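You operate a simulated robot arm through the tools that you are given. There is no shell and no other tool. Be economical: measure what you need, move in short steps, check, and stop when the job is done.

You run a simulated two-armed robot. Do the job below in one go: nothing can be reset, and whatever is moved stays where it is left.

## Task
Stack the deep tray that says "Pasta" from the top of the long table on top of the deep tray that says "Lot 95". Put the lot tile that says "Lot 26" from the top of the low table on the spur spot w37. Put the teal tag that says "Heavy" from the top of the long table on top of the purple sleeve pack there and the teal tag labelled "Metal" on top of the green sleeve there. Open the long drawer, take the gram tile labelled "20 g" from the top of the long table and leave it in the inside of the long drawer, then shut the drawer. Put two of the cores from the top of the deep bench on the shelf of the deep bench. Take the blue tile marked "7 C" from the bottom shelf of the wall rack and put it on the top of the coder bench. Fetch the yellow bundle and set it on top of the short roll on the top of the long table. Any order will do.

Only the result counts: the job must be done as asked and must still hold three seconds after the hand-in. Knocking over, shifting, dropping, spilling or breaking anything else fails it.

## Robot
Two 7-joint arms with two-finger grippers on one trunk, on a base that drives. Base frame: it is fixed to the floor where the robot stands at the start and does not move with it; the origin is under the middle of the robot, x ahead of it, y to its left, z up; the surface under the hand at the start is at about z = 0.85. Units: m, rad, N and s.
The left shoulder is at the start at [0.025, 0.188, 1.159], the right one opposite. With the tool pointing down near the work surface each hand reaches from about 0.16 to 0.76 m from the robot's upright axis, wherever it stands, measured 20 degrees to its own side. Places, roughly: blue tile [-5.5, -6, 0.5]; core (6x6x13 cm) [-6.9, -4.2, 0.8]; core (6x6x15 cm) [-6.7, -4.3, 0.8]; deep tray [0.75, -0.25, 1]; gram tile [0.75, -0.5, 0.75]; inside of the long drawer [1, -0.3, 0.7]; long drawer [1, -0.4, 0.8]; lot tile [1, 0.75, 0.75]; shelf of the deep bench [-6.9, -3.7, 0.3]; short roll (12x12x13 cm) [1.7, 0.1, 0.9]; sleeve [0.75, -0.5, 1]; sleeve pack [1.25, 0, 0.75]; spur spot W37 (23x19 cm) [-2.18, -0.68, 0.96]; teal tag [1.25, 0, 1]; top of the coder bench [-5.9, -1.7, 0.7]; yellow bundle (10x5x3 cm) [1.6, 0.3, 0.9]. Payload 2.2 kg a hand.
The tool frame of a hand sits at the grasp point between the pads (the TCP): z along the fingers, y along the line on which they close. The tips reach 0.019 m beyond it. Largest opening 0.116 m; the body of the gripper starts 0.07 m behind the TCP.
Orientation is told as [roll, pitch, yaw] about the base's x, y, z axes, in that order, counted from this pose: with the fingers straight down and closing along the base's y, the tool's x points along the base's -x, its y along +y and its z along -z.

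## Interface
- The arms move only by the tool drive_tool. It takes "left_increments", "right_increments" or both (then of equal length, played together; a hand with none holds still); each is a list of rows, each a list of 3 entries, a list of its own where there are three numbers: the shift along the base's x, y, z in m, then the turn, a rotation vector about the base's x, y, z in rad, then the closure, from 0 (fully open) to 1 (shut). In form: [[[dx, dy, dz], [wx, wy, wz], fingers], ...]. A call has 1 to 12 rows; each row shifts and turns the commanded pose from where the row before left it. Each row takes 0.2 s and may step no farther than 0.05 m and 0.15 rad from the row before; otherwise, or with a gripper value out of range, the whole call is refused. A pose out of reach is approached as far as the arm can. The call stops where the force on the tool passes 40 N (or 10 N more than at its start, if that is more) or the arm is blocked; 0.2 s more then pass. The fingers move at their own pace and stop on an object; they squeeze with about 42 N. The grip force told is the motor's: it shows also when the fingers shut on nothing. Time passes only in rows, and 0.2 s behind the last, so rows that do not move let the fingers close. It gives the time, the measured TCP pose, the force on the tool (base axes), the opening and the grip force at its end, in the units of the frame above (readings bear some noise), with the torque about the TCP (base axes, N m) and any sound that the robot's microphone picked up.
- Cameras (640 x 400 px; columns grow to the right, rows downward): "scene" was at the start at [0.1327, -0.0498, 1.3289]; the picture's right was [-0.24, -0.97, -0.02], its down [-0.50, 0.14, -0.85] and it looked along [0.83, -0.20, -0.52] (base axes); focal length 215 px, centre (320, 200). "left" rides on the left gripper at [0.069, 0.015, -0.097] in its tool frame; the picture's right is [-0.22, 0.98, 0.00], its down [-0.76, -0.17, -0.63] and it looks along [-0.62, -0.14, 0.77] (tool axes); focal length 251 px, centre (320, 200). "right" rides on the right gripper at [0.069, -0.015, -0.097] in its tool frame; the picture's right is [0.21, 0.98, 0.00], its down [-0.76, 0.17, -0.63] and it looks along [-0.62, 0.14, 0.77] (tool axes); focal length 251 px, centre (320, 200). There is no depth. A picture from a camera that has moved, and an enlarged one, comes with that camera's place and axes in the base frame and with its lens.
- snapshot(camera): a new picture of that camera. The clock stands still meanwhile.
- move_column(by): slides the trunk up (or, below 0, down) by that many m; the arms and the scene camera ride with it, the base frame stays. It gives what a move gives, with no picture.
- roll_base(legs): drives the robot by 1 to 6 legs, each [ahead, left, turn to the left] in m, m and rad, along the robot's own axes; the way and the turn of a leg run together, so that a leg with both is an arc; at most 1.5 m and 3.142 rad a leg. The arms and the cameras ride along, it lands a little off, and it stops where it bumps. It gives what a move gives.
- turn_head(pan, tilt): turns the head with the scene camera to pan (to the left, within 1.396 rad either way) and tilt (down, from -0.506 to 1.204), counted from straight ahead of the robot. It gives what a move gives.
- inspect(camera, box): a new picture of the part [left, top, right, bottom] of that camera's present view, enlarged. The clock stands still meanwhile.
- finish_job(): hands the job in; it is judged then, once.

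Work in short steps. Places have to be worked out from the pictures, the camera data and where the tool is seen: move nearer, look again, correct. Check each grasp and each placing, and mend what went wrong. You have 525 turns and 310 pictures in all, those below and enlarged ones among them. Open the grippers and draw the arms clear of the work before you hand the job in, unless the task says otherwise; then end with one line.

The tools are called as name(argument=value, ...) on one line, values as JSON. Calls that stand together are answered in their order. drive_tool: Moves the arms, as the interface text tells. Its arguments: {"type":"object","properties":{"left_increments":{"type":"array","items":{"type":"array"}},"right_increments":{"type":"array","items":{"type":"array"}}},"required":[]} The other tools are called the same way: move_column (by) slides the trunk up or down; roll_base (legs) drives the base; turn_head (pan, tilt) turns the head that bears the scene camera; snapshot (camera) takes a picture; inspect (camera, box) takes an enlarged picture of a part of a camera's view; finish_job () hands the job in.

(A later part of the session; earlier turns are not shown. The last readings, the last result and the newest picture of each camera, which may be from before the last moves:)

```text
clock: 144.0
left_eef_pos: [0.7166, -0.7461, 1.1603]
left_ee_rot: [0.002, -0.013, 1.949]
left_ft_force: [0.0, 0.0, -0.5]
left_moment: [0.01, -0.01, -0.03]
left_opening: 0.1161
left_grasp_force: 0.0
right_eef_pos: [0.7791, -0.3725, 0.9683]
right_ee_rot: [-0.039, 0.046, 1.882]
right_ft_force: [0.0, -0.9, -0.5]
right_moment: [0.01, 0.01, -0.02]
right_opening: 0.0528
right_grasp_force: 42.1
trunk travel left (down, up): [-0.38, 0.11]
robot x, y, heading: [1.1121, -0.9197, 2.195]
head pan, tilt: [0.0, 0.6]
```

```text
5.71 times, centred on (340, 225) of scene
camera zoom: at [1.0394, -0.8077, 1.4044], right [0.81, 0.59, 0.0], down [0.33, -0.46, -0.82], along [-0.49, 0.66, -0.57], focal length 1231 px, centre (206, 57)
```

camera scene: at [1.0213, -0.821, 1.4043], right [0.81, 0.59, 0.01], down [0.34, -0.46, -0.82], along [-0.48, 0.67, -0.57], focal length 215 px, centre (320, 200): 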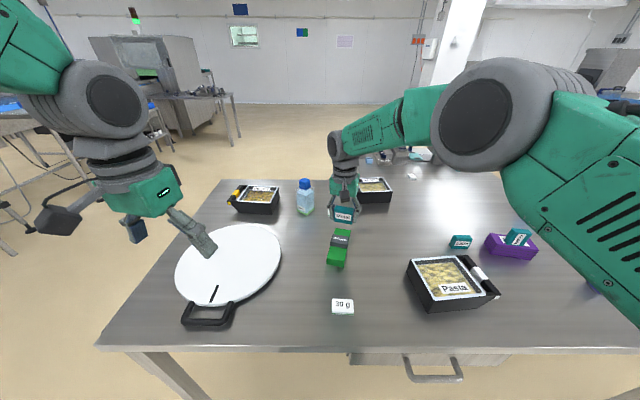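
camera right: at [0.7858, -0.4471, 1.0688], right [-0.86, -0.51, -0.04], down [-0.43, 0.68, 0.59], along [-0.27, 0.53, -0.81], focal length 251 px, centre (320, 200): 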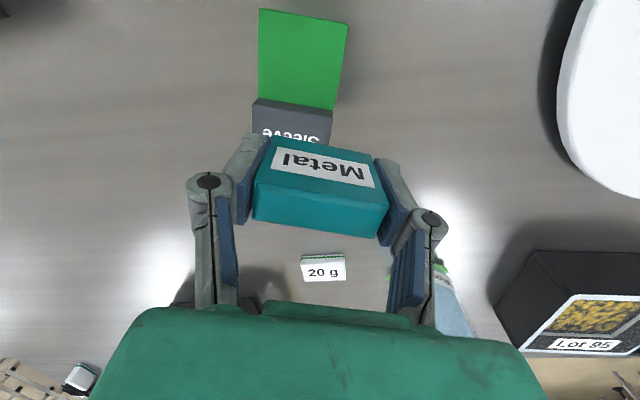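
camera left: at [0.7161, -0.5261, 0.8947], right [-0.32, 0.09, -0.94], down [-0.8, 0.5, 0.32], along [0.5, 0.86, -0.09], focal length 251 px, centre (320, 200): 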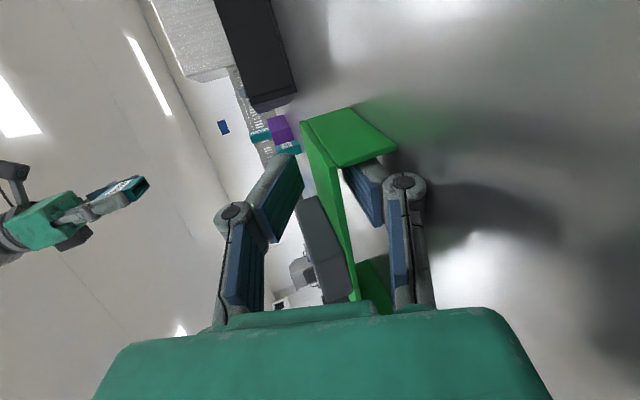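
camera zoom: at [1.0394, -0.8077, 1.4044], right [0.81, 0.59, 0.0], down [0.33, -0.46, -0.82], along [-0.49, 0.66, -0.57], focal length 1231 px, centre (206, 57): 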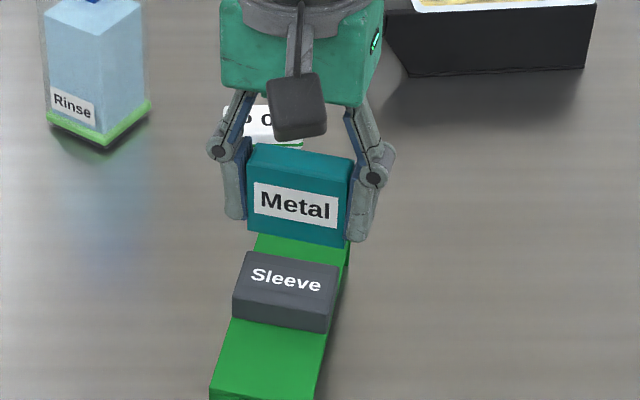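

The tag would land ~1.3 cm too far from me; I nudge it back and lower gently.

drive_tool(right_increments=[[[0.002, -0.006, 0], [0, 0, 0], 1], [[0.002, -0.006, 0], [0, 0, 0], 1], [[0, 0, -0.006], [0, 0, 0], 1], [[0, 0, -0.006], [0, 0, 0], 1], [[0, 0, 0], [0, 0, 0], 1], [[0, 0, 0], [0, 0, 0], 1], [[0, 0, 0], [0, 0, 0], 1], [[0, 0, 0], [0, 0, 0], 1], [[0, 0, 0], [0, 0, 0], 1], [[0, 0, 0], [0, 0, 0], 1], [[0, 0, 0], [0, 0, 0], 1]])

inspect(camera="scene", box=[300, 190, 380, 260])

```text
clock: 146.4
left_eef_pos: [0.7173, -0.7452, 1.1605]
left_ee_rot: [0.002, -0.013, 1.951]
left_ft_force: [0.4, 1.5, 0.0]
left_moment: [-0.02, -0.01, 0.0]
left_opening: 0.1162
left_grasp_force: 0.0
right_eef_pos: [0.7844, -0.3831, 0.9583]
right_ee_rot: [-0.04, 0.046, 1.88]
right_ft_force: [0.7, -0.1, 0.6]
right_moment: [0.0, 0.0, -0.02]
right_opening: 0.0527
right_grasp_force: 42.0
trunk travel left (down, up): [-0.38, 0.11]
robot x, y, heading: [1.1145, -0.9208, 2.203]
head pan, tilt: [0.0, 0.6]
```

```text
5.71 times, centred on (340, 225) of scene
camera zoom: at [1.0373, -0.8094, 1.4044], right [0.81, 0.59, 0.0], down [0.34, -0.46, -0.82], along [-0.48, 0.66, -0.57], focal length 1231 px, centre (206, 57)
```

zoom: 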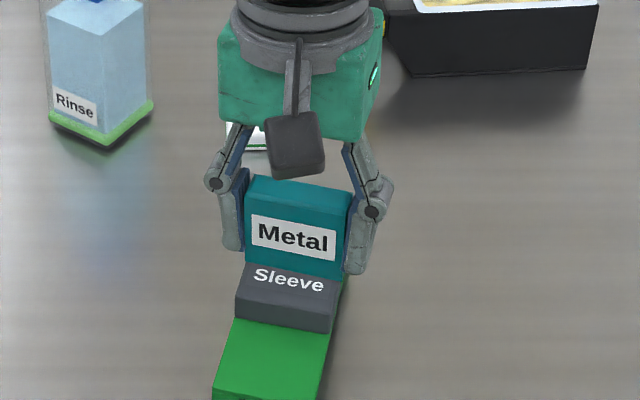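

Well aligned. Lower to contact.

drive_tool(right_increments=[[[0, 0, -0.004], [0, 0, 0], 1], [[0, 0, -0.004], [0, 0, 0], 1]])

drive_tool(right_increments=[[[0, 0, -0.003], [0, 0, 0], 1], [[0, 0, -0.002], [0, 0, 0], 1]])

```text
clock: 147.0
left_eef_pos: [0.7142, -0.7473, 1.1597]
left_ee_rot: [-0.001, -0.013, 1.95]
left_ft_force: [-0.1, 0.7, -0.4]
left_moment: [0.01, 0.02, 0.0]
left_opening: 0.1159
left_grasp_force: 0.1
right_eef_pos: [0.7805, -0.3863, 0.9484]
right_ee_rot: [-0.041, 0.046, 1.884]
right_ft_force: [-0.2, -0.7, -0.2]
right_moment: [0.02, 0.0, -0.01]
right_opening: 0.0533
right_grasp_force: 41.8
trunk travel left (down, up): [-0.38, 0.11]
robot x, y, heading: [1.1137, -0.9158, 2.203]
head pan, tilt: [0.0, 0.6]
```

```text
clock: 147.6
left_eef_pos: [0.716, -0.7464, 1.1601]
left_ee_rot: [0.0, -0.012, 1.948]
left_ft_force: [0.2, -0.6, 0.0]
left_moment: [-0.01, 0.02, 0.03]
left_opening: 0.1158
left_grasp_force: 0.0
right_eef_pos: [0.7832, -0.3838, 0.9429]
right_ee_rot: [-0.04, 0.044, 1.88]
right_ft_force: [0.0, -0.6, -0.6]
right_moment: [-0.01, 0.01, -0.02]
right_opening: 0.053
right_grasp_force: 41.8
trunk travel left (down, up): [-0.38, 0.11]
robot x, y, heading: [1.1116, -0.9194, 2.2]
head pan, tilt: [0.0, 0.6]
```

No contact yet; continue.

drive_tool(right_increments=[[[0, 0, -0.003], [0, 0, 0], 1], [[0, 0, -0.002], [0, 0, 0], 1]])

drive_tool(right_increments=[[[0, 0, -0.003], [0, 0, 0], 1], [[0, 0, -0.002], [0, 0, 0], 1]])

inspect(camera="scene", box=[300, 190, 380, 260])

```text
clock: 148.2
left_eef_pos: [0.7155, -0.7465, 1.1604]
left_ee_rot: [0.0, -0.013, 1.949]
left_ft_force: [-0.1, 0.1, -0.1]
left_moment: [0.01, 0.01, 0.0]
left_opening: 0.1162
left_grasp_force: 0.0
right_eef_pos: [0.7817, -0.3841, 0.9391]
right_ee_rot: [-0.041, 0.044, 1.881]
right_ft_force: [-0.9, 0.0, 0.3]
right_moment: [-0.01, 0.01, -0.01]
right_opening: 0.0532
right_grasp_force: 42.0
trunk travel left (down, up): [-0.38, 0.11]
robot x, y, heading: [1.114, -0.9195, 2.197]
head pan, tilt: [0.0, 0.6]
```

```text
clock: 148.8
left_eef_pos: [0.7145, -0.7458, 1.1608]
left_ee_rot: [0.001, -0.011, 1.95]
left_ft_force: [-0.2, 0.8, -0.3]
left_moment: [0.04, 0.02, -0.02]
left_opening: 0.1158
left_grasp_force: 0.1
right_eef_pos: [0.7817, -0.3857, 0.9342]
right_ee_rot: [-0.039, 0.044, 1.882]
right_ft_force: [0.0, 0.0, -1.2]
right_moment: [0.0, -0.01, 0.01]
right_opening: 0.0529
right_grasp_force: 42.4
trunk travel left (down, up): [-0.38, 0.11]
robot x, y, heading: [1.1111, -0.917, 2.198]
head pan, tilt: [0.0, 0.6]
```

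```text
5.71 times, centred on (340, 225) of scene
camera zoom: at [1.0359, -0.8103, 1.4044], right [0.81, 0.59, 0.0], down [0.34, -0.46, -0.82], along [-0.48, 0.67, -0.57], focal length 1231 px, centre (206, 57)
```

zoom: 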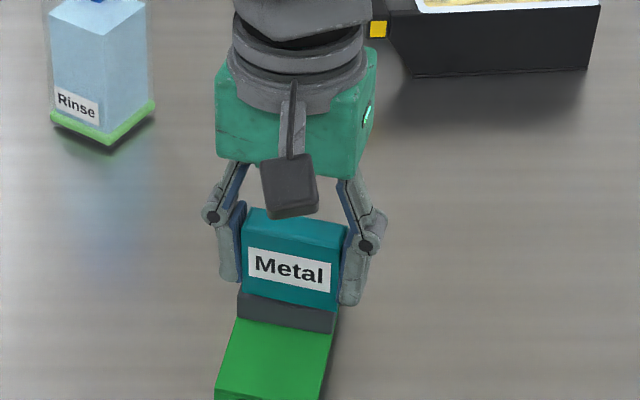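

Still no contact; continue down in small steps.

drive_tool(right_increments=[[[0, 0, -0.003], [0, 0, 0], 1], [[0, 0, -0.002], [0, 0, 0], 1]])

drive_tool(right_increments=[[[0, 0, -0.003], [0, 0, 0], 1], [[0, 0, -0.002], [0, 0, 0], 1]])

inspect(camera="scene", box=[300, 190, 380, 260])

```text
clock: 149.4
left_eef_pos: [0.7156, -0.7468, 1.1598]
left_ee_rot: [-0.001, -0.012, 1.95]
left_ft_force: [-0.2, 0.4, 0.5]
left_moment: [-0.06, -0.02, 0.0]
left_opening: 0.1162
left_grasp_force: 0.0
right_eef_pos: [0.7821, -0.3835, 0.9291]
right_ee_rot: [-0.04, 0.045, 1.883]
right_ft_force: [-0.2, 0.3, -1.0]
right_moment: [-0.01, 0.02, 0.0]
right_opening: 0.053
right_grasp_force: 42.3
trunk travel left (down, up): [-0.38, 0.11]
robot x, y, heading: [1.1112, -0.9185, 2.202]
head pan, tilt: [0.0, 0.6]
```

```text
clock: 150.0
left_eef_pos: [0.717, -0.7485, 1.1607]
left_ee_rot: [0.0, -0.014, 1.95]
left_ft_force: [0.2, -0.3, 0.3]
left_moment: [-0.02, -0.01, 0.04]
left_opening: 0.1162
left_grasp_force: 0.0
right_eef_pos: [0.7822, -0.3849, 0.9259]
right_ee_rot: [-0.038, 0.04, 1.882]
right_ft_force: [0.7, 0.1, 16.3]
right_moment: [-0.14, 0.36, 0.01]
right_opening: 0.0531
right_grasp_force: 41.4
trunk travel left (down, up): [-0.38, 0.11]
robot x, y, heading: [1.1154, -0.9206, 2.202]
head pan, tilt: [0.0, 0.6]
```

```text
5.71 times, centred on (340, 225) of scene
camera zoom: at [1.038, -0.8127, 1.405], right [0.81, 0.59, 0.0], down [0.33, -0.46, -0.82], along [-0.49, 0.67, -0.57], focal length 1231 px, centre (206, 57)
```

zoom: 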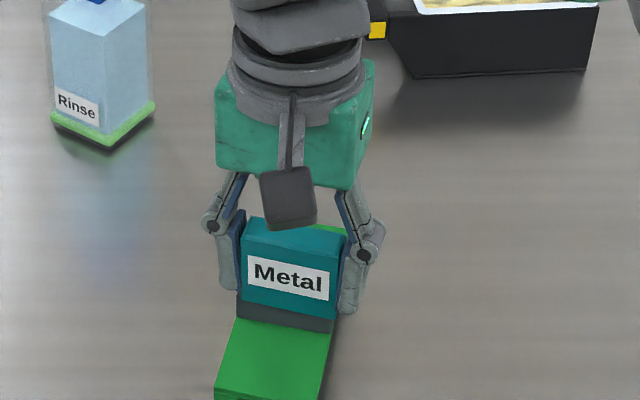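

Contact, but the moments and picture say the tag overhangs the knob's near edge. I lift, shift ~0.9 cm away from me, and lower again.

drive_tool(right_increments=[[[0, 0, 0.008], [0, 0, 0], 1], [[-0.0025, 0.0035, 0.004], [0, 0, 0], 1], [[-0.0025, 0.0035, 0], [0, 0, 0], 1], [[0, 0, 0], [0, 0, 0], 1], [[0, 0, 0], [0, 0, 0], 1], [[0, 0, 0], [0, 0, 0], 1], [[0, 0, 0], [0, 0, 0], 1], [[0, 0, 0], [0, 0, 0], 1], [[0, 0, 0], [0, 0, 0], 1]])

drive_tool(right_increments=[[[0, 0, -0.004], [0, 0, 0], 1], [[0, 0, -0.003], [0, 0, 0], 1], [[0, 0, -0.002], [0, 0, 0], 1]])

drive_tool(right_increments=[[[0, 0, -0.002], [0, 0, 0], 1]])

inspect(camera="scene", box=[300, 190, 380, 260])

```text
clock: 152.0
left_eef_pos: [0.7151, -0.7468, 1.1603]
left_ee_rot: [0.001, -0.011, 1.95]
left_ft_force: [-0.1, 0.1, -0.1]
left_moment: [-0.03, -0.03, 0.06]
left_opening: 0.1157
left_grasp_force: 0.0
right_eef_pos: [0.7773, -0.3783, 0.9345]
right_ee_rot: [-0.04, 0.045, 1.882]
right_ft_force: [-0.4, 0.2, -0.5]
right_moment: [-0.03, -0.02, -0.01]
right_opening: 0.0528
right_grasp_force: 41.4
trunk travel left (down, up): [-0.38, 0.11]
robot x, y, heading: [1.1139, -0.9212, 2.204]
head pan, tilt: [0.0, 0.6]
```

```text
clock: 152.8
left_eef_pos: [0.7153, -0.7454, 1.1605]
left_ee_rot: [-0.001, -0.013, 1.949]
left_ft_force: [0.3, -0.7, -0.8]
left_moment: [0.01, -0.01, -0.02]
left_opening: 0.116
left_grasp_force: 0.1
right_eef_pos: [0.7769, -0.3779, 0.9265]
right_ee_rot: [-0.041, 0.044, 1.881]
right_ft_force: [0.3, 0.5, 1.2]
right_moment: [-0.04, 0.04, 0.02]
right_opening: 0.0529
right_grasp_force: 42.3
trunk travel left (down, up): [-0.38, 0.11]
robot x, y, heading: [1.1139, -0.9184, 2.201]
head pan, tilt: [0.0, 0.6]
```

```text
clock: 153.2
left_eef_pos: [0.7163, -0.747, 1.1606]
left_ee_rot: [-0.001, -0.015, 1.949]
left_ft_force: [-0.4, -0.2, -0.5]
left_moment: [-0.03, -0.01, 0.0]
left_opening: 0.1159
left_grasp_force: 0.1
right_eef_pos: [0.7765, -0.378, 0.9272]
right_ee_rot: [-0.038, 0.042, 1.882]
right_ft_force: [0.1, -0.4, 12.3]
right_moment: [-0.13, 0.3, -0.03]
right_opening: 0.0532
right_grasp_force: 41.5
trunk travel left (down, up): [-0.38, 0.11]
robot x, y, heading: [1.1149, -0.9182, 2.198]
head pan, tilt: [0.0, 0.6]
```

```text
5.71 times, centred on (340, 225) of scene
camera zoom: at [1.0373, -0.812, 1.4048], right [0.81, 0.59, 0.0], down [0.33, -0.46, -0.82], along [-0.48, 0.67, -0.57], focal length 1231 px, centre (206, 57)
```

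zoom: 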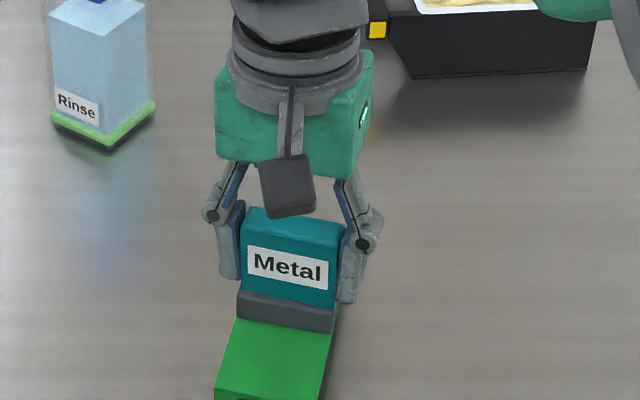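

Better; one more 6 mm shift away to centre it, then release.

drive_tool(right_increments=[[[0, 0, 0.006], [0, 0, 0], 1], [[-0.0035, 0.005, 0], [0, 0, 0], 1], [[0, 0, 0], [0, 0, 0], 1], [[0, 0, 0], [0, 0, 0], 1], [[0, 0, 0], [0, 0, 0], 1], [[0, 0, 0], [0, 0, 0], 1], [[0, 0, -0.003], [0, 0, 0], 1], [[0, 0, -0.003], [0, 0, 0], 1], [[0, 0, 0], [0, 0, 0], 1]])

inspect(camera="scene", box=[300, 190, 380, 260])

```text
clock: 155.2
left_eef_pos: [0.7153, -0.7471, 1.1604]
left_ee_rot: [0.0, -0.014, 1.95]
left_ft_force: [0.4, 0.1, -0.3]
left_moment: [0.05, 0.04, 0.0]
left_opening: 0.1159
left_grasp_force: 0.0
right_eef_pos: [0.7725, -0.3725, 0.9265]
right_ee_rot: [-0.039, 0.042, 1.882]
right_ft_force: [-0.5, 1.8, 14.3]
right_moment: [-0.12, 0.36, -0.05]
right_opening: 0.0532
right_grasp_force: 42.4
trunk travel left (down, up): [-0.38, 0.11]
robot x, y, heading: [1.1119, -0.9173, 2.203]
head pan, tilt: [0.0, 0.6]
```

```text
5.71 times, centred on (340, 225) of scene
camera zoom: at [1.0374, -0.812, 1.4048], right [0.81, 0.59, 0.0], down [0.33, -0.46, -0.82], along [-0.48, 0.67, -0.57], focal length 1231 px, centre (206, 57)
```

zoom: 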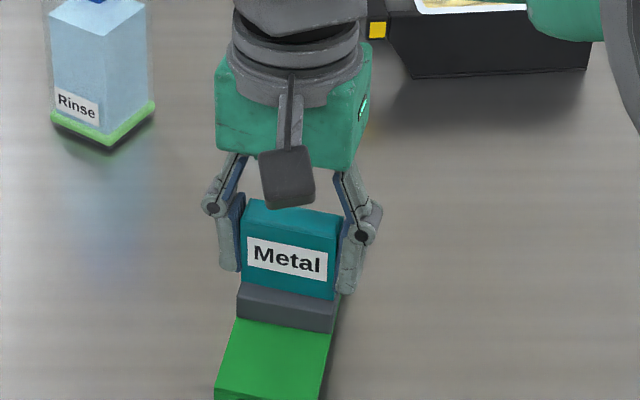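

Good seat. I ease up, open and rise.

drive_tool(right_increments=[[[0, 0, 0.001], [0, 0, 0], 1], [[0, 0, 0], [0, 0, 0], 0.4], [[0, 0, 0], [0, 0, 0], 0], [[0, 0, 0], [0, 0, 0], 0], [[0, 0, 0.03], [0, 0, 0], 0], [[0, 0, 0.04], [0, 0, 0], 0], [[0, 0, 0.04], [0, 0, 0], 0], [[0, 0, 0.04], [0, 0, 0], 0]])

inspect(camera="scene", box=[290, 170, 390, 260])

```text
clock: 157.0
left_eef_pos: [0.7163, -0.748, 1.1611]
left_ee_rot: [0.0, -0.012, 1.948]
left_ft_force: [-0.2, 0.3, 0.3]
left_moment: [0.02, 0.0, 0.0]
left_opening: 0.1156
left_grasp_force: 0.1
right_eef_pos: [0.774, -0.3728, 1.0772]
right_ee_rot: [-0.039, 0.045, 1.885]
right_ft_force: [0.1, 0.3, 0.8]
right_moment: [0.04, -0.01, 0.04]
right_opening: 0.116
right_grasp_force: 0.0
trunk travel left (down, up): [-0.38, 0.11]
robot x, y, heading: [1.1124, -0.9191, 2.205]
head pan, tilt: [0.0, 0.6]
```

```text
4.44 times, centred on (340, 215) of scene
camera zoom: at [1.0368, -0.8116, 1.4045], right [0.81, 0.59, 0.0], down [0.34, -0.46, -0.82], along [-0.48, 0.67, -0.57], focal length 957 px, centre (231, 133)
```

zoom: 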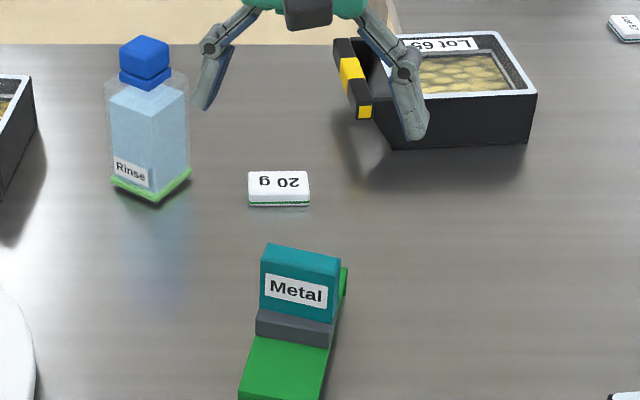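

Metal is on the sleeve. Next the 20 g tile: I move closer and slightly left so the right hand can reach it.

roll_base(legs=[[0.1, 0.1, 0]])

drive_tool(right_increments=[[[0, 0, 0], [0, 0, 0], 0], [[0, 0, 0], [0, 0, 0], 0], [[0, 0, 0], [0, 0, 0], 0], [[0, 0, 0], [0, 0, 0], 0], [[0, 0, 0], [0, 0, 0], 0], [[0, 0, 0], [0, 0, 0], 0]])

snapshot(camera="scene")

```text
clock: 158.4
left_eef_pos: [0.603, -0.7071, 1.1653]
left_ee_rot: [0.024, -0.005, 1.948]
left_ft_force: [1.1, 1.5, 0.5]
left_moment: [-0.08, 0.11, -0.01]
left_opening: 0.1159
left_grasp_force: 0.1
right_eef_pos: [0.6601, -0.3334, 1.0753]
right_ee_rot: [-0.02, 0.051, 1.879]
right_ft_force: [1.7, 0.5, 0.4]
right_moment: [-0.07, 0.12, 0.01]
right_opening: 0.1161
right_grasp_force: 0.0
trunk travel left (down, up): [-0.38, 0.11]
robot x, y, heading: [0.9775, -0.8981, 2.198]
head pan, tilt: [0.0, 0.6]
```

```text
clock: 159.8
left_eef_pos: [0.5704, -0.7341, 1.1578]
left_ee_rot: [-0.011, -0.018, 1.95]
left_ft_force: [0.2, -0.8, 0.1]
left_moment: [0.01, -0.03, -0.05]
left_opening: 0.1159
left_grasp_force: 0.0
right_eef_pos: [0.6273, -0.3565, 1.0785]
right_ee_rot: [-0.05, 0.04, 1.882]
right_ft_force: [0.1, 0.0, 0.1]
right_moment: [0.07, -0.06, 0.01]
right_opening: 0.116
right_grasp_force: 0.0
trunk travel left (down, up): [-0.38, 0.11]
robot x, y, heading: [0.9747, -0.8999, 2.202]
head pan, tilt: [0.0, 0.6]
```

```text
223 pictures are left
camera scene: at [0.8779, -0.8022, 1.404], right [0.81, 0.59, 0.02], down [0.35, -0.45, -0.82], along [-0.48, 0.67, -0.57], focal length 215 px, centre (320, 200)
```

scene: 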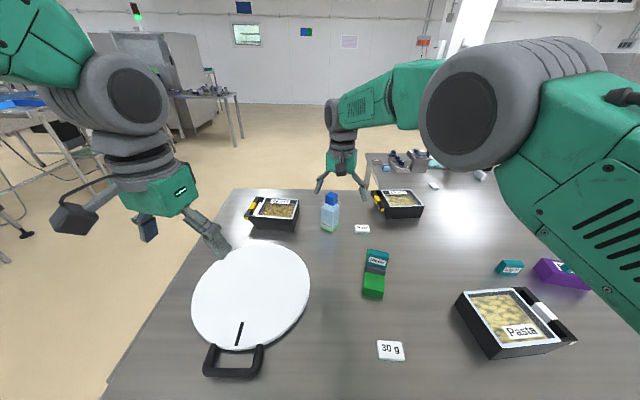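

Tile 20 g at about (0.661, -0.22), right at the reach limit. I move the right hand above it with partly closed fingers (bottle nearby).

drive_tool(right_increments=[[[0.008, 0.032, 0], [0, 0, 0.08], 0.25], [[0.008, 0.032, 0], [0, 0, 0.08], 0.25], [[0.008, 0.032, 0], [0, 0, 0.08], 0.25], [[0.008, 0.032, 0], [0, 0, 0.08], 0.25], [[0, 0, -0.03], [0, 0, 0], 0.25], [[0, 0, -0.03], [0, 0, 0], 0.25], [[0, 0, 0], [0, 0, 0], 0.25], [[0, 0, 0], [0, 0, 0], 0.25], [[0, 0, 0], [0, 0, 0], 0.25], [[0, 0, 0], [0, 0, 0], 0.25], [[0, 0, 0], [0, 0, 0], 0.25], [[0, 0, 0], [0, 0, 0], 0.25]])

snapshot(camera="right")

```text
clock: 162.4
left_eef_pos: [0.5652, -0.7377, 1.1574]
left_ee_rot: [-0.014, -0.017, 1.949]
left_ft_force: [-0.1, -0.7, 0.4]
left_moment: [0.02, 0.0, 0.05]
left_opening: 0.1157
left_grasp_force: 0.1
right_eef_pos: [0.6699, -0.2493, 1.0196]
right_ee_rot: [-0.054, 0.044, 2.202]
right_ft_force: [-1.1, -1.1, -0.6]
right_moment: [0.06, -0.11, 0.0]
right_opening: 0.087
right_grasp_force: 0.0
right hand out of reach, approached as far as the arm can: row 3, 4
trunk travel left (down, up): [-0.38, 0.11]
robot x, y, heading: [0.9769, -0.8982, 2.202]
head pan, tilt: [0.0, 0.6]
```

```text
222 pictures are left
camera right: at [0.7167, -0.2959, 1.1193], right [-0.66, -0.75, -0.04], down [-0.62, 0.51, 0.59], along [-0.42, 0.42, -0.81], focal length 251 px, centre (320, 200)
```

right: 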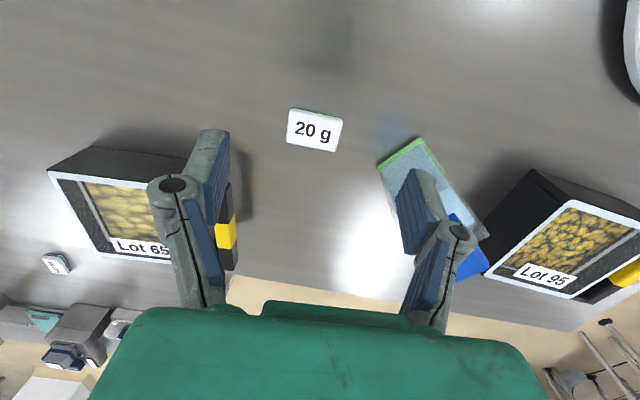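

About 3 cm short. I roll the base 3.5 cm forward instead of stretching.

roll_base(legs=[[0.035, -0.01, 0]])

drive_tool(right_increments=[[[0, 0, 0], [0, 0, 0], 0.25], [[0, 0, 0], [0, 0, 0], 0.25], [[0, 0, 0], [0, 0, 0], 0.25], [[0, 0, 0], [0, 0, 0], 0.25], [[0, 0, 0], [0, 0, 0], 0.25], [[0, 0, 0], [0, 0, 0], 0.25], [[0, 0, 0], [0, 0, 0], 0.25], [[0, 0, 0], [0, 0, 0], 0.25], [[0, 0, 0], [0, 0, 0], 0.25], [[0, 0, 0], [0, 0, 0], 0.25]])

snapshot(camera="right")

```text
clock: 163.2
left_eef_pos: [0.5519, -0.709, 1.1589]
left_ee_rot: [-0.015, -0.024, 1.948]
left_ft_force: [0.5, 1.1, -0.3]
left_moment: [0.03, 0.04, 0.0]
left_opening: 0.1161
left_grasp_force: 0.0
right_eef_pos: [0.6583, -0.2211, 1.0228]
right_ee_rot: [-0.058, 0.039, 2.202]
right_ft_force: [0.0, -0.7, 0.6]
right_moment: [0.09, -0.03, 0.01]
right_opening: 0.0868
right_grasp_force: 0.0
trunk travel left (down, up): [-0.38, 0.11]
robot x, y, heading: [0.9645, -0.862, 2.196]
head pan, tilt: [0.0, 0.6]
```

```text
clock: 165.4
left_eef_pos: [0.5785, -0.6887, 1.1645]
left_ee_rot: [0.011, -0.017, 1.945]
left_ft_force: [-0.1, 0.2, 0.6]
left_moment: [-0.03, -0.01, 0.0]
left_opening: 0.1159
left_grasp_force: 0.0
right_eef_pos: [0.6805, -0.2004, 1.0178]
right_ee_rot: [-0.031, 0.042, 2.2]
right_ft_force: [1.1, -0.4, 0.6]
right_moment: [-0.03, 0.06, -0.01]
right_opening: 0.0871
right_grasp_force: 0.0
trunk travel left (down, up): [-0.38, 0.11]
robot x, y, heading: [0.9647, -0.8593, 2.203]
head pan, tilt: [0.0, 0.6]
```

```text
221 pictures are left
camera right: at [0.7274, -0.2462, 1.1179], right [-0.66, -0.75, -0.02], down [-0.61, 0.52, 0.59], along [-0.43, 0.41, -0.8], focal length 251 px, centre (320, 200)
```

right: 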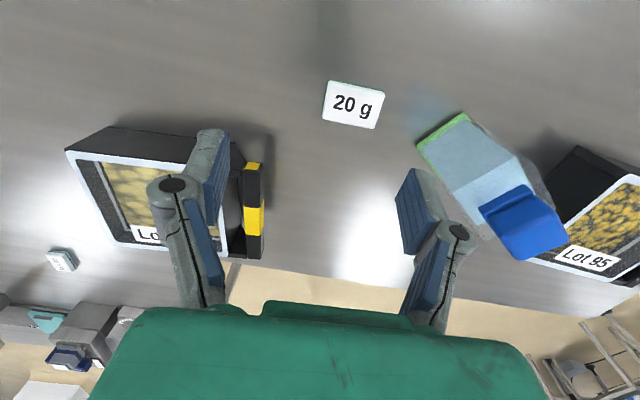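

Offset to tile is about (-2.3, -1.8) cm; command a reduced step, then settle.

drive_tool(right_increments=[[[-0.008, -0.006, -0.02], [0, 0, 0], 0.25], [[-0.008, -0.006, -0.02], [0, 0, 0], 0.25], [[0, 0, -0.02], [0, 0, 0], 0.25], [[0, 0, 0], [0, 0, 0], 0.25], [[0, 0, 0], [0, 0, 0], 0.25], [[0, 0, 0], [0, 0, 0], 0.25], [[0, 0, 0], [0, 0, 0], 0.25], [[0, 0, 0], [0, 0, 0], 0.25], [[0, 0, 0], [0, 0, 0], 0.25], [[0, 0, 0], [0, 0, 0], 0.25], [[0, 0, 0], [0, 0, 0], 0.25], [[0, 0, 0], [0, 0, 0], 0.25]])

snapshot(camera="right")

```text
clock: 168.0
left_eef_pos: [0.571, -0.6922, 1.1636]
left_ee_rot: [0.006, -0.017, 1.947]
left_ft_force: [-0.6, 0.9, 0.8]
left_moment: [-0.01, 0.03, 0.02]
left_opening: 0.1157
left_grasp_force: 0.1
right_eef_pos: [0.6611, -0.2204, 0.9586]
right_ee_rot: [-0.036, 0.04, 2.201]
right_ft_force: [0.8, 0.7, 0.2]
right_moment: [-0.01, 0.0, 0.0]
right_opening: 0.0869
right_grasp_force: 0.1
right hand out of reach, approached as far as the arm can: row 2
trunk travel left (down, up): [-0.38, 0.11]
robot x, y, heading: [0.9573, -0.8587, 2.199]
head pan, tilt: [0.0, 0.6]
```

```text
220 pictures are left
camera right: at [0.7079, -0.2662, 1.0588], right [-0.66, -0.75, -0.03], down [-0.61, 0.52, 0.59], along [-0.43, 0.41, -0.8], focal length 251 px, centre (320, 200)
```

right: 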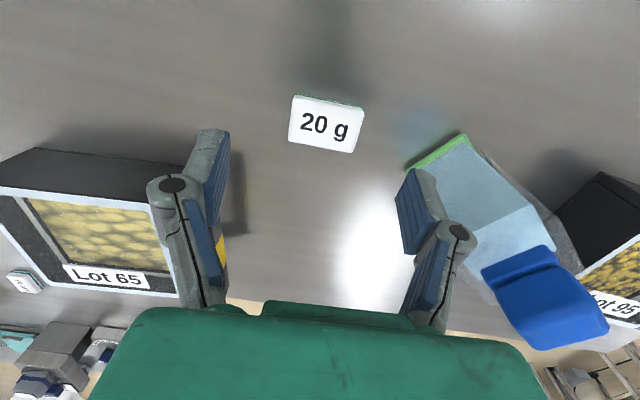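

Centred over the tile, bottle has ~4 cm clearance. I descend and close.

drive_tool(right_increments=[[[-0.002, 0, -0.03], [0, 0, 0], 0.25], [[0, 0, -0.03], [0, 0, 0], 0.25], [[0, 0, -0.015], [0, 0, 0], 0.25], [[0, 0, -0.008], [0, 0, 0], 0.25], [[0, 0, 0], [0, 0, 0], 0.25]])

snapshot(camera="right")

```text
clock: 169.2
left_eef_pos: [0.5677, -0.6959, 1.1624]
left_ee_rot: [0.001, -0.02, 1.948]
left_ft_force: [-0.1, -0.2, -0.2]
left_moment: [-0.03, 0.01, 0.0]
left_opening: 0.116
left_grasp_force: 0.0
right_eef_pos: [0.6683, -0.2324, 0.8788]
right_ee_rot: [-0.039, 0.04, 2.203]
right_ft_force: [-0.6, 0.0, 0.6]
right_moment: [0.03, 0.0, 0.03]
right_opening: 0.0867
right_grasp_force: 0.1
right hand out of reach, approached as far as the arm can: row 1, 2, 4
trunk travel left (down, up): [-0.38, 0.11]
robot x, y, heading: [0.9609, -0.8649, 2.195]
head pan, tilt: [0.0, 0.6]
```

```text
219 pictures are left
camera right: at [0.7162, -0.2794, 0.9785], right [-0.66, -0.75, -0.03], down [-0.62, 0.52, 0.59], along [-0.43, 0.41, -0.8], focal length 251 px, centre (320, 200)
```

right: 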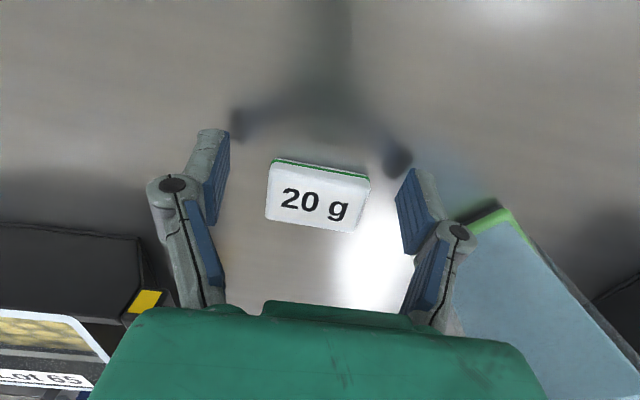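

Slightly short forward but the pads overlap the tile. Lower 7 mm and close.

drive_tool(right_increments=[[[-0.002, 0.003, -0.007], [0, 0, 0], 0.25], [[0, 0, 0], [0, 0, 0], 0.6], [[0, 0, 0], [0, 0, 0], 1], [[0, 0, 0], [0, 0, 0], 1], [[0, 0, 0], [0, 0, 0], 1]])

snapshot(camera="right")

```text
clock: 170.4
left_eef_pos: [0.5636, -0.6982, 1.1615]
left_ee_rot: [0.001, -0.02, 1.948]
left_ft_force: [-0.2, 0.3, 0.3]
left_moment: [-0.01, 0.0, 0.0]
left_opening: 0.1157
left_grasp_force: 0.0
right_eef_pos: [0.6675, -0.2364, 0.8736]
right_ee_rot: [-0.045, 0.04, 2.201]
right_ft_force: [0.9, -0.2, 4.0]
right_moment: [0.17, -0.01, -0.02]
right_opening: 0.0544
right_grasp_force: 42.1
right hand out of reach, approached as far as the arm can: row 1
trunk travel left (down, up): [-0.38, 0.11]
robot x, y, heading: [0.9598, -0.8678, 2.199]
head pan, tilt: [0.0, 0.6]
```

```text
218 pictures are left
camera right: at [0.7148, -0.2816, 0.973], right [-0.66, -0.75, -0.03], down [-0.62, 0.52, 0.59], along [-0.43, 0.41, -0.8], focal length 251 px, centre (320, 200)
```

right: 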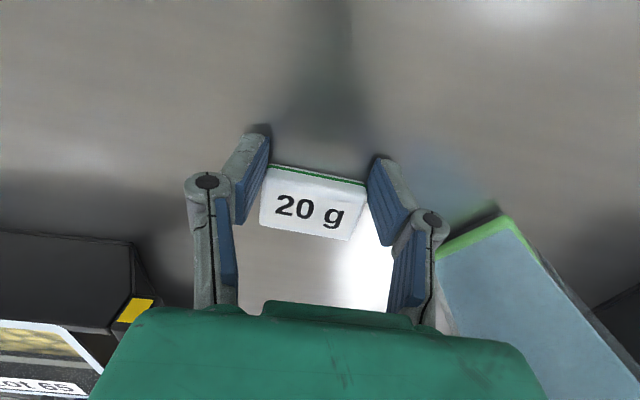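

Gripped at 0.054. I lift it clear of the table and check.

drive_tool(right_increments=[[[0.002, -0.003, 0.02], [0, 0, 0], 1], [[0.003, -0.004, 0.04], [0, 0, 0], 1], [[0.003, -0.004, 0.045], [0, 0, 0], 1], [[0.003, -0.004, 0.045], [0, 0, 0], 1], [[0.003, -0.004, 0.045], [0, 0, 0], 1], [[0.02, -0.03, 0.02], [0, 0, 0], 1], [[0.025, -0.035, 0], [0, 0, 0], 1]])

snapshot(camera="right")

```text
clock: 172.0
left_eef_pos: [0.5657, -0.6982, 1.1621]
left_ee_rot: [0.0, -0.02, 1.947]
left_ft_force: [-0.1, -0.3, -0.2]
left_moment: [0.0, 0.01, 0.04]
left_opening: 0.1162
left_grasp_force: 0.1
right_eef_pos: [0.6412, -0.2453, 1.09]
right_ee_rot: [-0.042, 0.042, 2.203]
right_ft_force: [-0.1, -1.9, -0.9]
right_moment: [-0.01, 0.0, 0.01]
right_opening: 0.0545
right_grasp_force: 41.9
right hand out of reach, approached as far as the arm can: row 1, 2, 3, 4, 5, 6, 7
trunk travel left (down, up): [-0.38, 0.11]
robot x, y, heading: [0.9643, -0.8592, 2.202]
head pan, tilt: [0.0, 0.6]
```

```text
217 pictures are left
camera right: at [0.6881, -0.2921, 1.1908], right [-0.66, -0.75, -0.03], down [-0.62, 0.52, 0.59], along [-0.43, 0.41, -0.81], focal length 251 px, centre (320, 200)
```

right: 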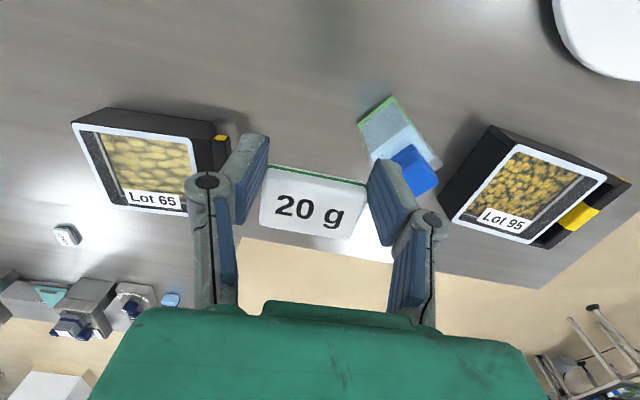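

Tile secured. I pull the right hand back in and look again, then retreat from the table toward the drawer position.

drive_tool(right_increments=[[[0.025, -0.035, 0.01], [0, 0, 0], 1], [[0.025, -0.035, 0.01], [0, 0, 0], 1], [[0.025, -0.035, 0.01], [0, 0, 0], 1], [[0.025, -0.035, 0.01], [0, 0, 0], 1], [[0.025, -0.035, 0], [0, 0, 0], 1], [[0.025, -0.035, 0], [0, 0, 0], 1]])

roll_base(legs=[[-0.33, 0, 0], [0, -0.4, 0]])

turn_head(pan=0, tilt=0.75)

snapshot(camera="scene")

```text
clock: 173.4
left_eef_pos: [0.5647, -0.699, 1.1616]
left_ee_rot: [0.001, -0.017, 1.948]
left_ft_force: [0.1, -1.0, -0.4]
left_moment: [0.01, 0.02, -0.03]
left_opening: 0.116
left_grasp_force: 0.1
right_eef_pos: [0.6054, -0.3156, 1.1589]
right_ee_rot: [-0.042, 0.043, 2.202]
right_ft_force: [0.5, -0.3, -1.2]
right_moment: [0.0, -0.03, 0.03]
right_opening: 0.0548
right_grasp_force: 41.4
right hand out of reach, approached as far as the arm can: row 1, 2, 3, 4, 5, 6
trunk travel left (down, up): [-0.38, 0.11]
robot x, y, heading: [0.9603, -0.8592, 2.199]
head pan, tilt: [0.0, 0.6]
```

```text
clock: 177.7
left_eef_pos: [1.0833, -0.7288, 1.1617]
left_ee_rot: [-0.003, -0.021, 1.95]
left_ft_force: [0.1, -0.2, 0.3]
left_moment: [-0.02, 0.04, 0.04]
left_opening: 0.1164
left_grasp_force: 0.0
right_eef_pos: [1.1207, -0.3447, 1.1582]
right_ee_rot: [-0.044, 0.041, 2.206]
right_ft_force: [-0.6, -0.1, 0.6]
right_moment: [-0.05, -0.03, 0.0]
right_opening: 0.0543
right_grasp_force: 41.4
trunk travel left (down, up): [-0.38, 0.11]
robot x, y, heading: [1.4819, -0.8945, 2.206]
head pan, tilt: [0.0, 0.6]
```

```text
clock: 178.4
left_eef_pos: [1.0838, -0.7338, 1.1634]
left_ee_rot: [0.0, -0.02, 1.953]
left_ft_force: [-0.6, 0.2, -1.1]
left_moment: [0.05, 0.0, 0.05]
left_opening: 0.116
left_grasp_force: 0.1
right_eef_pos: [1.1203, -0.3497, 1.1562]
right_ee_rot: [-0.05, 0.057, 2.207]
right_ft_force: [-0.4, 1.0, -0.5]
right_moment: [0.01, -0.03, -0.01]
right_opening: 0.0545
right_grasp_force: 41.6
trunk travel left (down, up): [-0.38, 0.11]
robot x, y, heading: [1.48, -0.892, 2.201]
head pan, tilt: [0.0, 0.75]
```

```text
216 pictures are left
camera scene: at [1.4007, -0.7937, 1.3915], right [0.81, 0.59, 0.01], down [0.41, -0.55, -0.73], along [-0.43, 0.59, -0.68], focal length 215 px, centre (320, 200)
```

scene: 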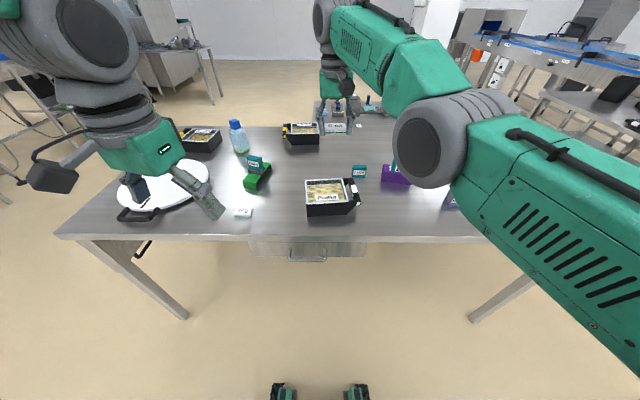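

Enlarge the drawer handle to judge height and geometry.

inspect(camera="scene", box=[240, 220, 380, 280])

```text
4.57 times, centred on (310, 250) of scene
camera zoom: at [1.4007, -0.7937, 1.3915], right [0.81, 0.59, 0.01], down [0.41, -0.55, -0.73], along [-0.43, 0.59, -0.68], focal length 985 px, centre (366, -29)
```

zoom: 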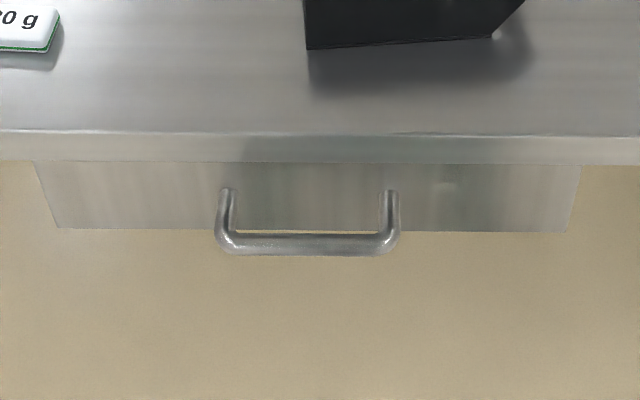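

Bar handle is at about (1.145, -0.509, 0.77). I'll hook it from above with the closed left fingers, tool tilted ~20° forward. First lower the trunk and bring the left hand above it.

move_column(by=-0.08)

drive_tool(left_increments=[[[0.0094, 0.031, -0.024], [0.04, 0.03, 0.036], 1], [[0.0094, 0.031, -0.024], [0.04, 0.03, 0.036], 1], [[0.0094, 0.031, -0.024], [0.04, 0.03, 0.036], 1], [[0.0094, 0.031, -0.024], [0.04, 0.03, 0.036], 1], [[0.0094, 0.031, -0.024], [0.04, 0.03, 0.036], 1], [[0.0094, 0.031, -0.024], [0.04, 0.03, 0.036], 1], [[0.0094, 0.031, -0.024], [0.04, 0.03, 0.036], 1], [[0, 0, 0], [0, 0, 0], 1], [[0, 0, 0], [0, 0, 0], 1], [[0, 0, 0], [0, 0, 0], 1], [[0, 0, 0], [0, 0, 0], 1]])

snapshot(camera="left")

snapshot(camera="scene")

```text
clock: 179.6
left_eef_pos: [1.0907, -0.7286, 1.0843]
left_ee_rot: [0.005, -0.021, 1.951]
left_ft_force: [0.2, -0.2, 0.9]
left_moment: [0.04, 0.0, 0.0]
left_opening: 0.1159
left_grasp_force: 0.2
right_eef_pos: [1.1295, -0.3445, 1.0748]
right_ee_rot: [-0.047, 0.061, 2.204]
right_ft_force: [-0.3, -0.3, 0.0]
right_moment: [-0.01, 0.03, 0.03]
right_opening: 0.0545
right_grasp_force: 41.8
trunk travel left (down, up): [-0.3, 0.19]
robot x, y, heading: [1.4779, -0.8944, 2.207]
head pan, tilt: [0.0, 0.75]
```

```text
clock: 182.2
left_eef_pos: [1.1336, -0.5095, 0.9382]
left_ee_rot: [-0.031, -0.368, 2.3]
left_ft_force: [-0.2, -0.1, 0.1]
left_moment: [-0.02, 0.0, -0.03]
left_opening: 0.0
left_grasp_force: 28.1
right_eef_pos: [1.1308, -0.3483, 1.068]
right_ee_rot: [-0.058, 0.084, 2.204]
right_ft_force: [-0.3, -0.2, -0.2]
right_moment: [-0.04, -0.03, -0.01]
right_opening: 0.0545
right_grasp_force: 41.6
trunk travel left (down, up): [-0.3, 0.19]
robot x, y, heading: [1.4806, -0.8938, 2.206]
head pan, tilt: [0.0, 0.75]
stopped in row 11 (left hand): the arm was blocked; the commanded pose is now the measured one
```

```text
214 pictures are left
camera left: at [1.1859, -0.5953, 1.0026], right [-0.87, -0.49, 0.05], down [-0.21, 0.45, 0.87], along [-0.45, 0.74, -0.5], focal length 251 px, centre (320, 200)
```

left: 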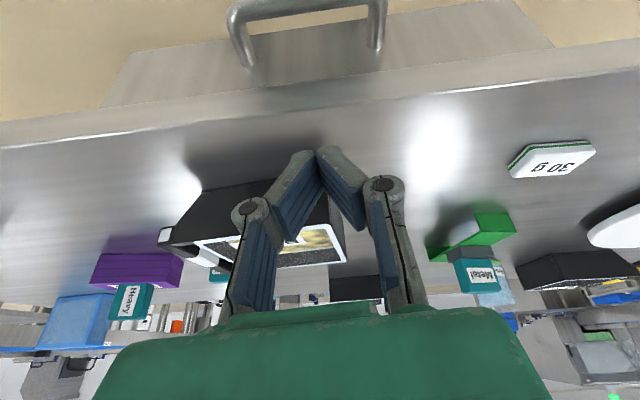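

```text
213 pictures are left
camera scene: at [1.4075, -0.7876, 1.3114], right [0.81, 0.59, 0.0], down [0.41, -0.55, -0.73], along [-0.43, 0.59, -0.69], focal length 215 px, centre (320, 200)
```

scene: 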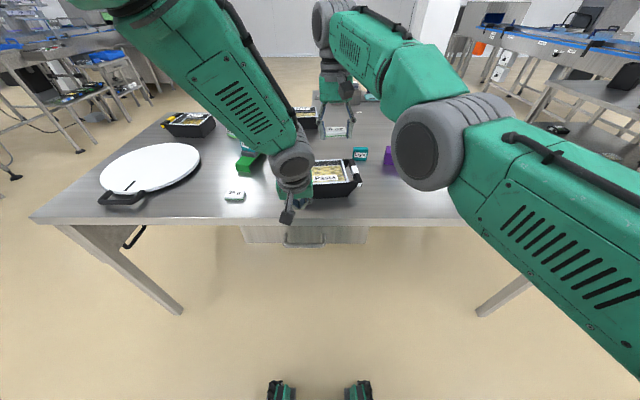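

The gap behind the bar is only ~2.5 cm, too narrow for both fingers' width. I'll instead turn the hand 90° so one thin fingertip goes behind the bar. First I back off, upright the tool and yaw it.

drive_tool(left_increments=[[[0.016, -0.022, 0.005], [-0.074, -0.056, 0], 1], [[0.016, -0.022, 0.005], [-0.074, -0.056, 0], 1], [[0.016, -0.022, 0.005], [-0.074, -0.055, 0], 1], [[0.016, -0.022, 0], [-0.074, -0.055, 0], 1], [[0, 0, 0], [0, 0, -0.145], 0.5], [[0, 0, 0], [0, 0, -0.145], 0], [[0, 0, 0], [0, 0, -0.145], 0], [[0, 0, 0], [0, 0, -0.145], 0], [[0, 0, 0], [0, 0, -0.145], 0], [[0, 0, 0], [0, 0, -0.145], 0], [[0, 0, 0], [0, 0, -0.145], 0], [[0, 0, 0], [0, 0, -0.145], 0]])

drive_tool(left_increments=[[[0, 0, 0], [0, 0, -0.14], 0], [[0, 0, 0], [0, 0, -0.14], 0], [[0, 0, 0], [0, 0, -0.14], 0], [[0, 0, 0], [0, 0, -0.1], 0], [[0, 0, 0], [0.1, 0.075, 0], 0], [[0, 0, 0], [0.1, 0.075, 0], 0], [[0, 0, 0], [0, 0, 0], 0], [[0, 0, 0], [0, 0, 0], 0], [[0, 0, 0], [0, 0, 0], 0]])

snapshot(camera="left")

snapshot(camera="scene")

```text
clock: 184.8
left_eef_pos: [1.2033, -0.5957, 0.9554]
left_ee_rot: [0.001, -0.003, 1.119]
left_ft_force: [0.6, 0.5, 0.3]
left_moment: [-0.02, -0.01, 0.0]
left_opening: 0.1158
left_grasp_force: 0.2
right_eef_pos: [1.1297, -0.3479, 1.0681]
right_ee_rot: [-0.058, 0.08, 2.202]
right_ft_force: [-0.1, -0.7, -0.3]
right_moment: [-0.01, 0.01, 0.01]
right_opening: 0.0543
right_grasp_force: 42.2
trunk travel left (down, up): [-0.3, 0.19]
robot x, y, heading: [1.4867, -0.8955, 2.201]
head pan, tilt: [0.0, 0.75]
```

```text
clock: 186.8
left_eef_pos: [1.2017, -0.5981, 0.9548]
left_ee_rot: [0.25, 0.005, 0.602]
left_ft_force: [-0.9, -1.0, 0.2]
left_moment: [0.01, 0.0, -0.02]
left_opening: 0.1157
left_grasp_force: 0.1
right_eef_pos: [1.1305, -0.3495, 1.0686]
right_ee_rot: [-0.057, 0.079, 2.203]
right_ft_force: [-0.7, -0.1, -0.7]
right_moment: [-0.01, -0.01, 0.03]
right_opening: 0.0544
right_grasp_force: 41.7
trunk travel left (down, up): [-0.3, 0.19]
robot x, y, heading: [1.4822, -0.8953, 2.2]
head pan, tilt: [0.0, 0.75]
```

```text
212 pictures are left
camera left: at [1.1494, -0.6437, 1.0513], right [-0.36, 0.9, 0.24], down [0.81, 0.17, 0.57], along [0.47, 0.4, -0.79], focal length 251 px, centre (320, 200)
```

left: 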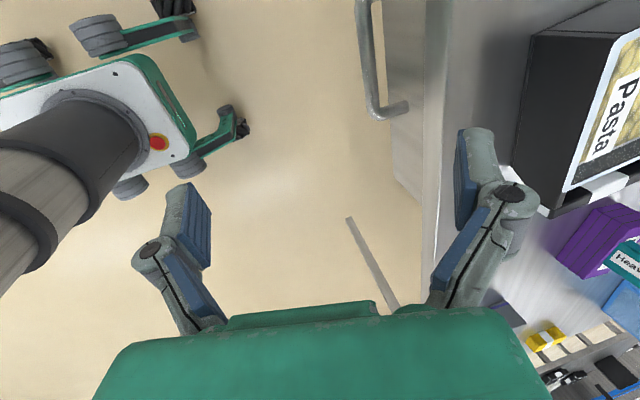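

```text
211 pictures are left
camera scene: at [1.4072, -0.7891, 1.3115], right [0.81, 0.59, 0.0], down [0.41, -0.55, -0.73], along [-0.43, 0.59, -0.69], focal length 215 px, centre (320, 200)
```

scene: 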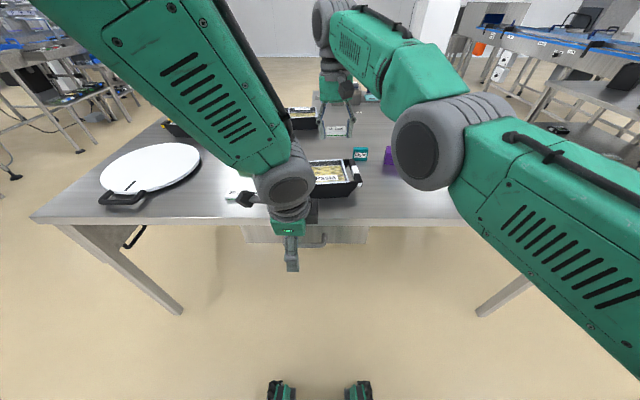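

Now the wrist view shows the handle edge-on: bar at off ≈1.09–1.10, drawer front ≈1.06 (distance coordinate across the table). I tilt slightly more and approach above the gap.

drive_tool(left_increments=[[[-0.009, 0.009, -0.035], [0.03, 0.022, 0], 0], [[-0.009, 0.009, -0.035], [0.03, 0.022, 0], 0], [[-0.009, 0.008, -0.03], [0, 0, 0.02], 0], [[0, 0, 0], [0, 0, 0], 0], [[0, 0, 0], [0, 0, 0], 0], [[0, 0, 0], [0, 0, 0], 0], [[0, 0, 0], [0, 0, 0], 0], [[0, 0, 0], [0, 0, 0], 0]])

snapshot(camera="left")

```text
clock: 188.6
left_eef_pos: [1.1617, -0.5657, 0.8644]
left_ee_rot: [0.318, -0.045, 0.685]
left_ft_force: [-0.1, 0.1, -0.3]
left_moment: [0.0, -0.01, 0.0]
left_opening: 0.116
left_grasp_force: 0.2
right_eef_pos: [1.1305, -0.3481, 1.0685]
right_ee_rot: [-0.056, 0.085, 2.202]
right_ft_force: [-0.3, 0.0, 0.2]
right_moment: [-0.04, 0.0, 0.0]
right_opening: 0.0544
right_grasp_force: 41.8
trunk travel left (down, up): [-0.3, 0.19]
robot x, y, heading: [1.4799, -0.8942, 2.206]
head pan, tilt: [0.0, 0.75]
```

```text
210 pictures are left
camera left: at [1.1131, -0.6238, 0.9574], right [-0.43, 0.85, 0.32], down [0.79, 0.19, 0.58], along [0.43, 0.5, -0.75], focal length 251 px, centre (320, 200)
```

left: 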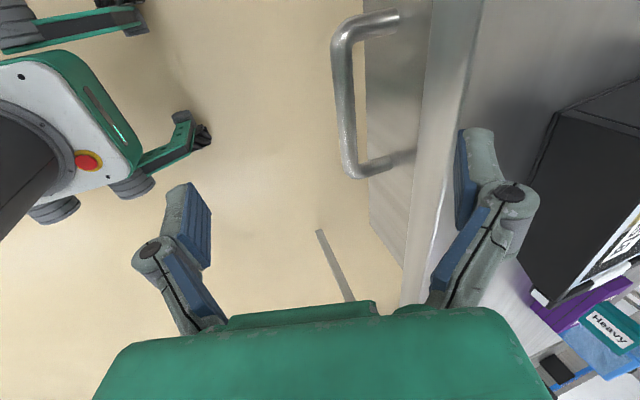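

Handle bar: s≈0.61, off≈1.094, drawer front ≈1.045. I shift the hand so the table-side fingertip lines up with the gap, part way down.

drive_tool(left_increments=[[[0, 0.011, -0.02], [0, 0, 0], 0], [[0, 0.011, -0.02], [0, 0, 0], 0], [[0, 0, 0], [0, 0, 0], 0], [[0, 0, 0], [0, 0, 0], 0], [[0, 0, 0], [0, 0, 0], 0], [[0, 0, 0], [0, 0, 0], 0], [[0, 0, 0], [0, 0, 0], 0], [[0, 0, 0], [0, 0, 0], 0]])

snapshot(camera="left")

```text
clock: 190.4
left_eef_pos: [1.1655, -0.5477, 0.818]
left_ee_rot: [0.321, -0.01, 0.653]
left_ft_force: [0.7, -0.2, 0.5]
left_moment: [0.0, 0.02, 0.0]
left_opening: 0.1157
left_grasp_force: 0.0
right_eef_pos: [1.1304, -0.3473, 1.0687]
right_ee_rot: [-0.058, 0.084, 2.203]
right_ft_force: [-0.3, 0.0, -1.3]
right_moment: [0.03, 0.01, 0.02]
right_opening: 0.0545
right_grasp_force: 42.1
trunk travel left (down, up): [-0.3, 0.19]
robot x, y, heading: [1.4832, -0.8954, 2.203]
head pan, tilt: [0.0, 0.75]
```

```text
209 pictures are left
camera left: at [1.1193, -0.6028, 0.9125], right [-0.4, 0.86, 0.31], down [0.81, 0.17, 0.56], along [0.43, 0.47, -0.77], focal length 251 px, centre (320, 200)
```

left: 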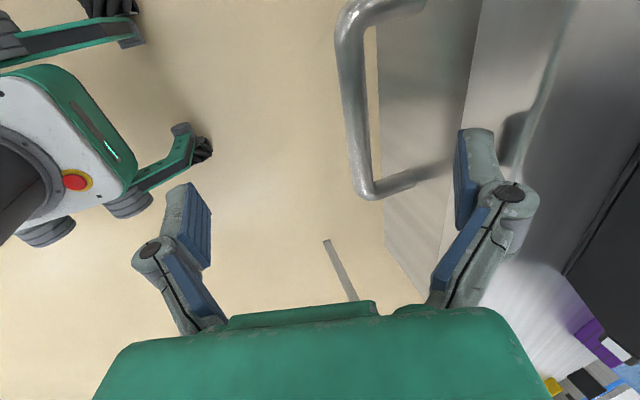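

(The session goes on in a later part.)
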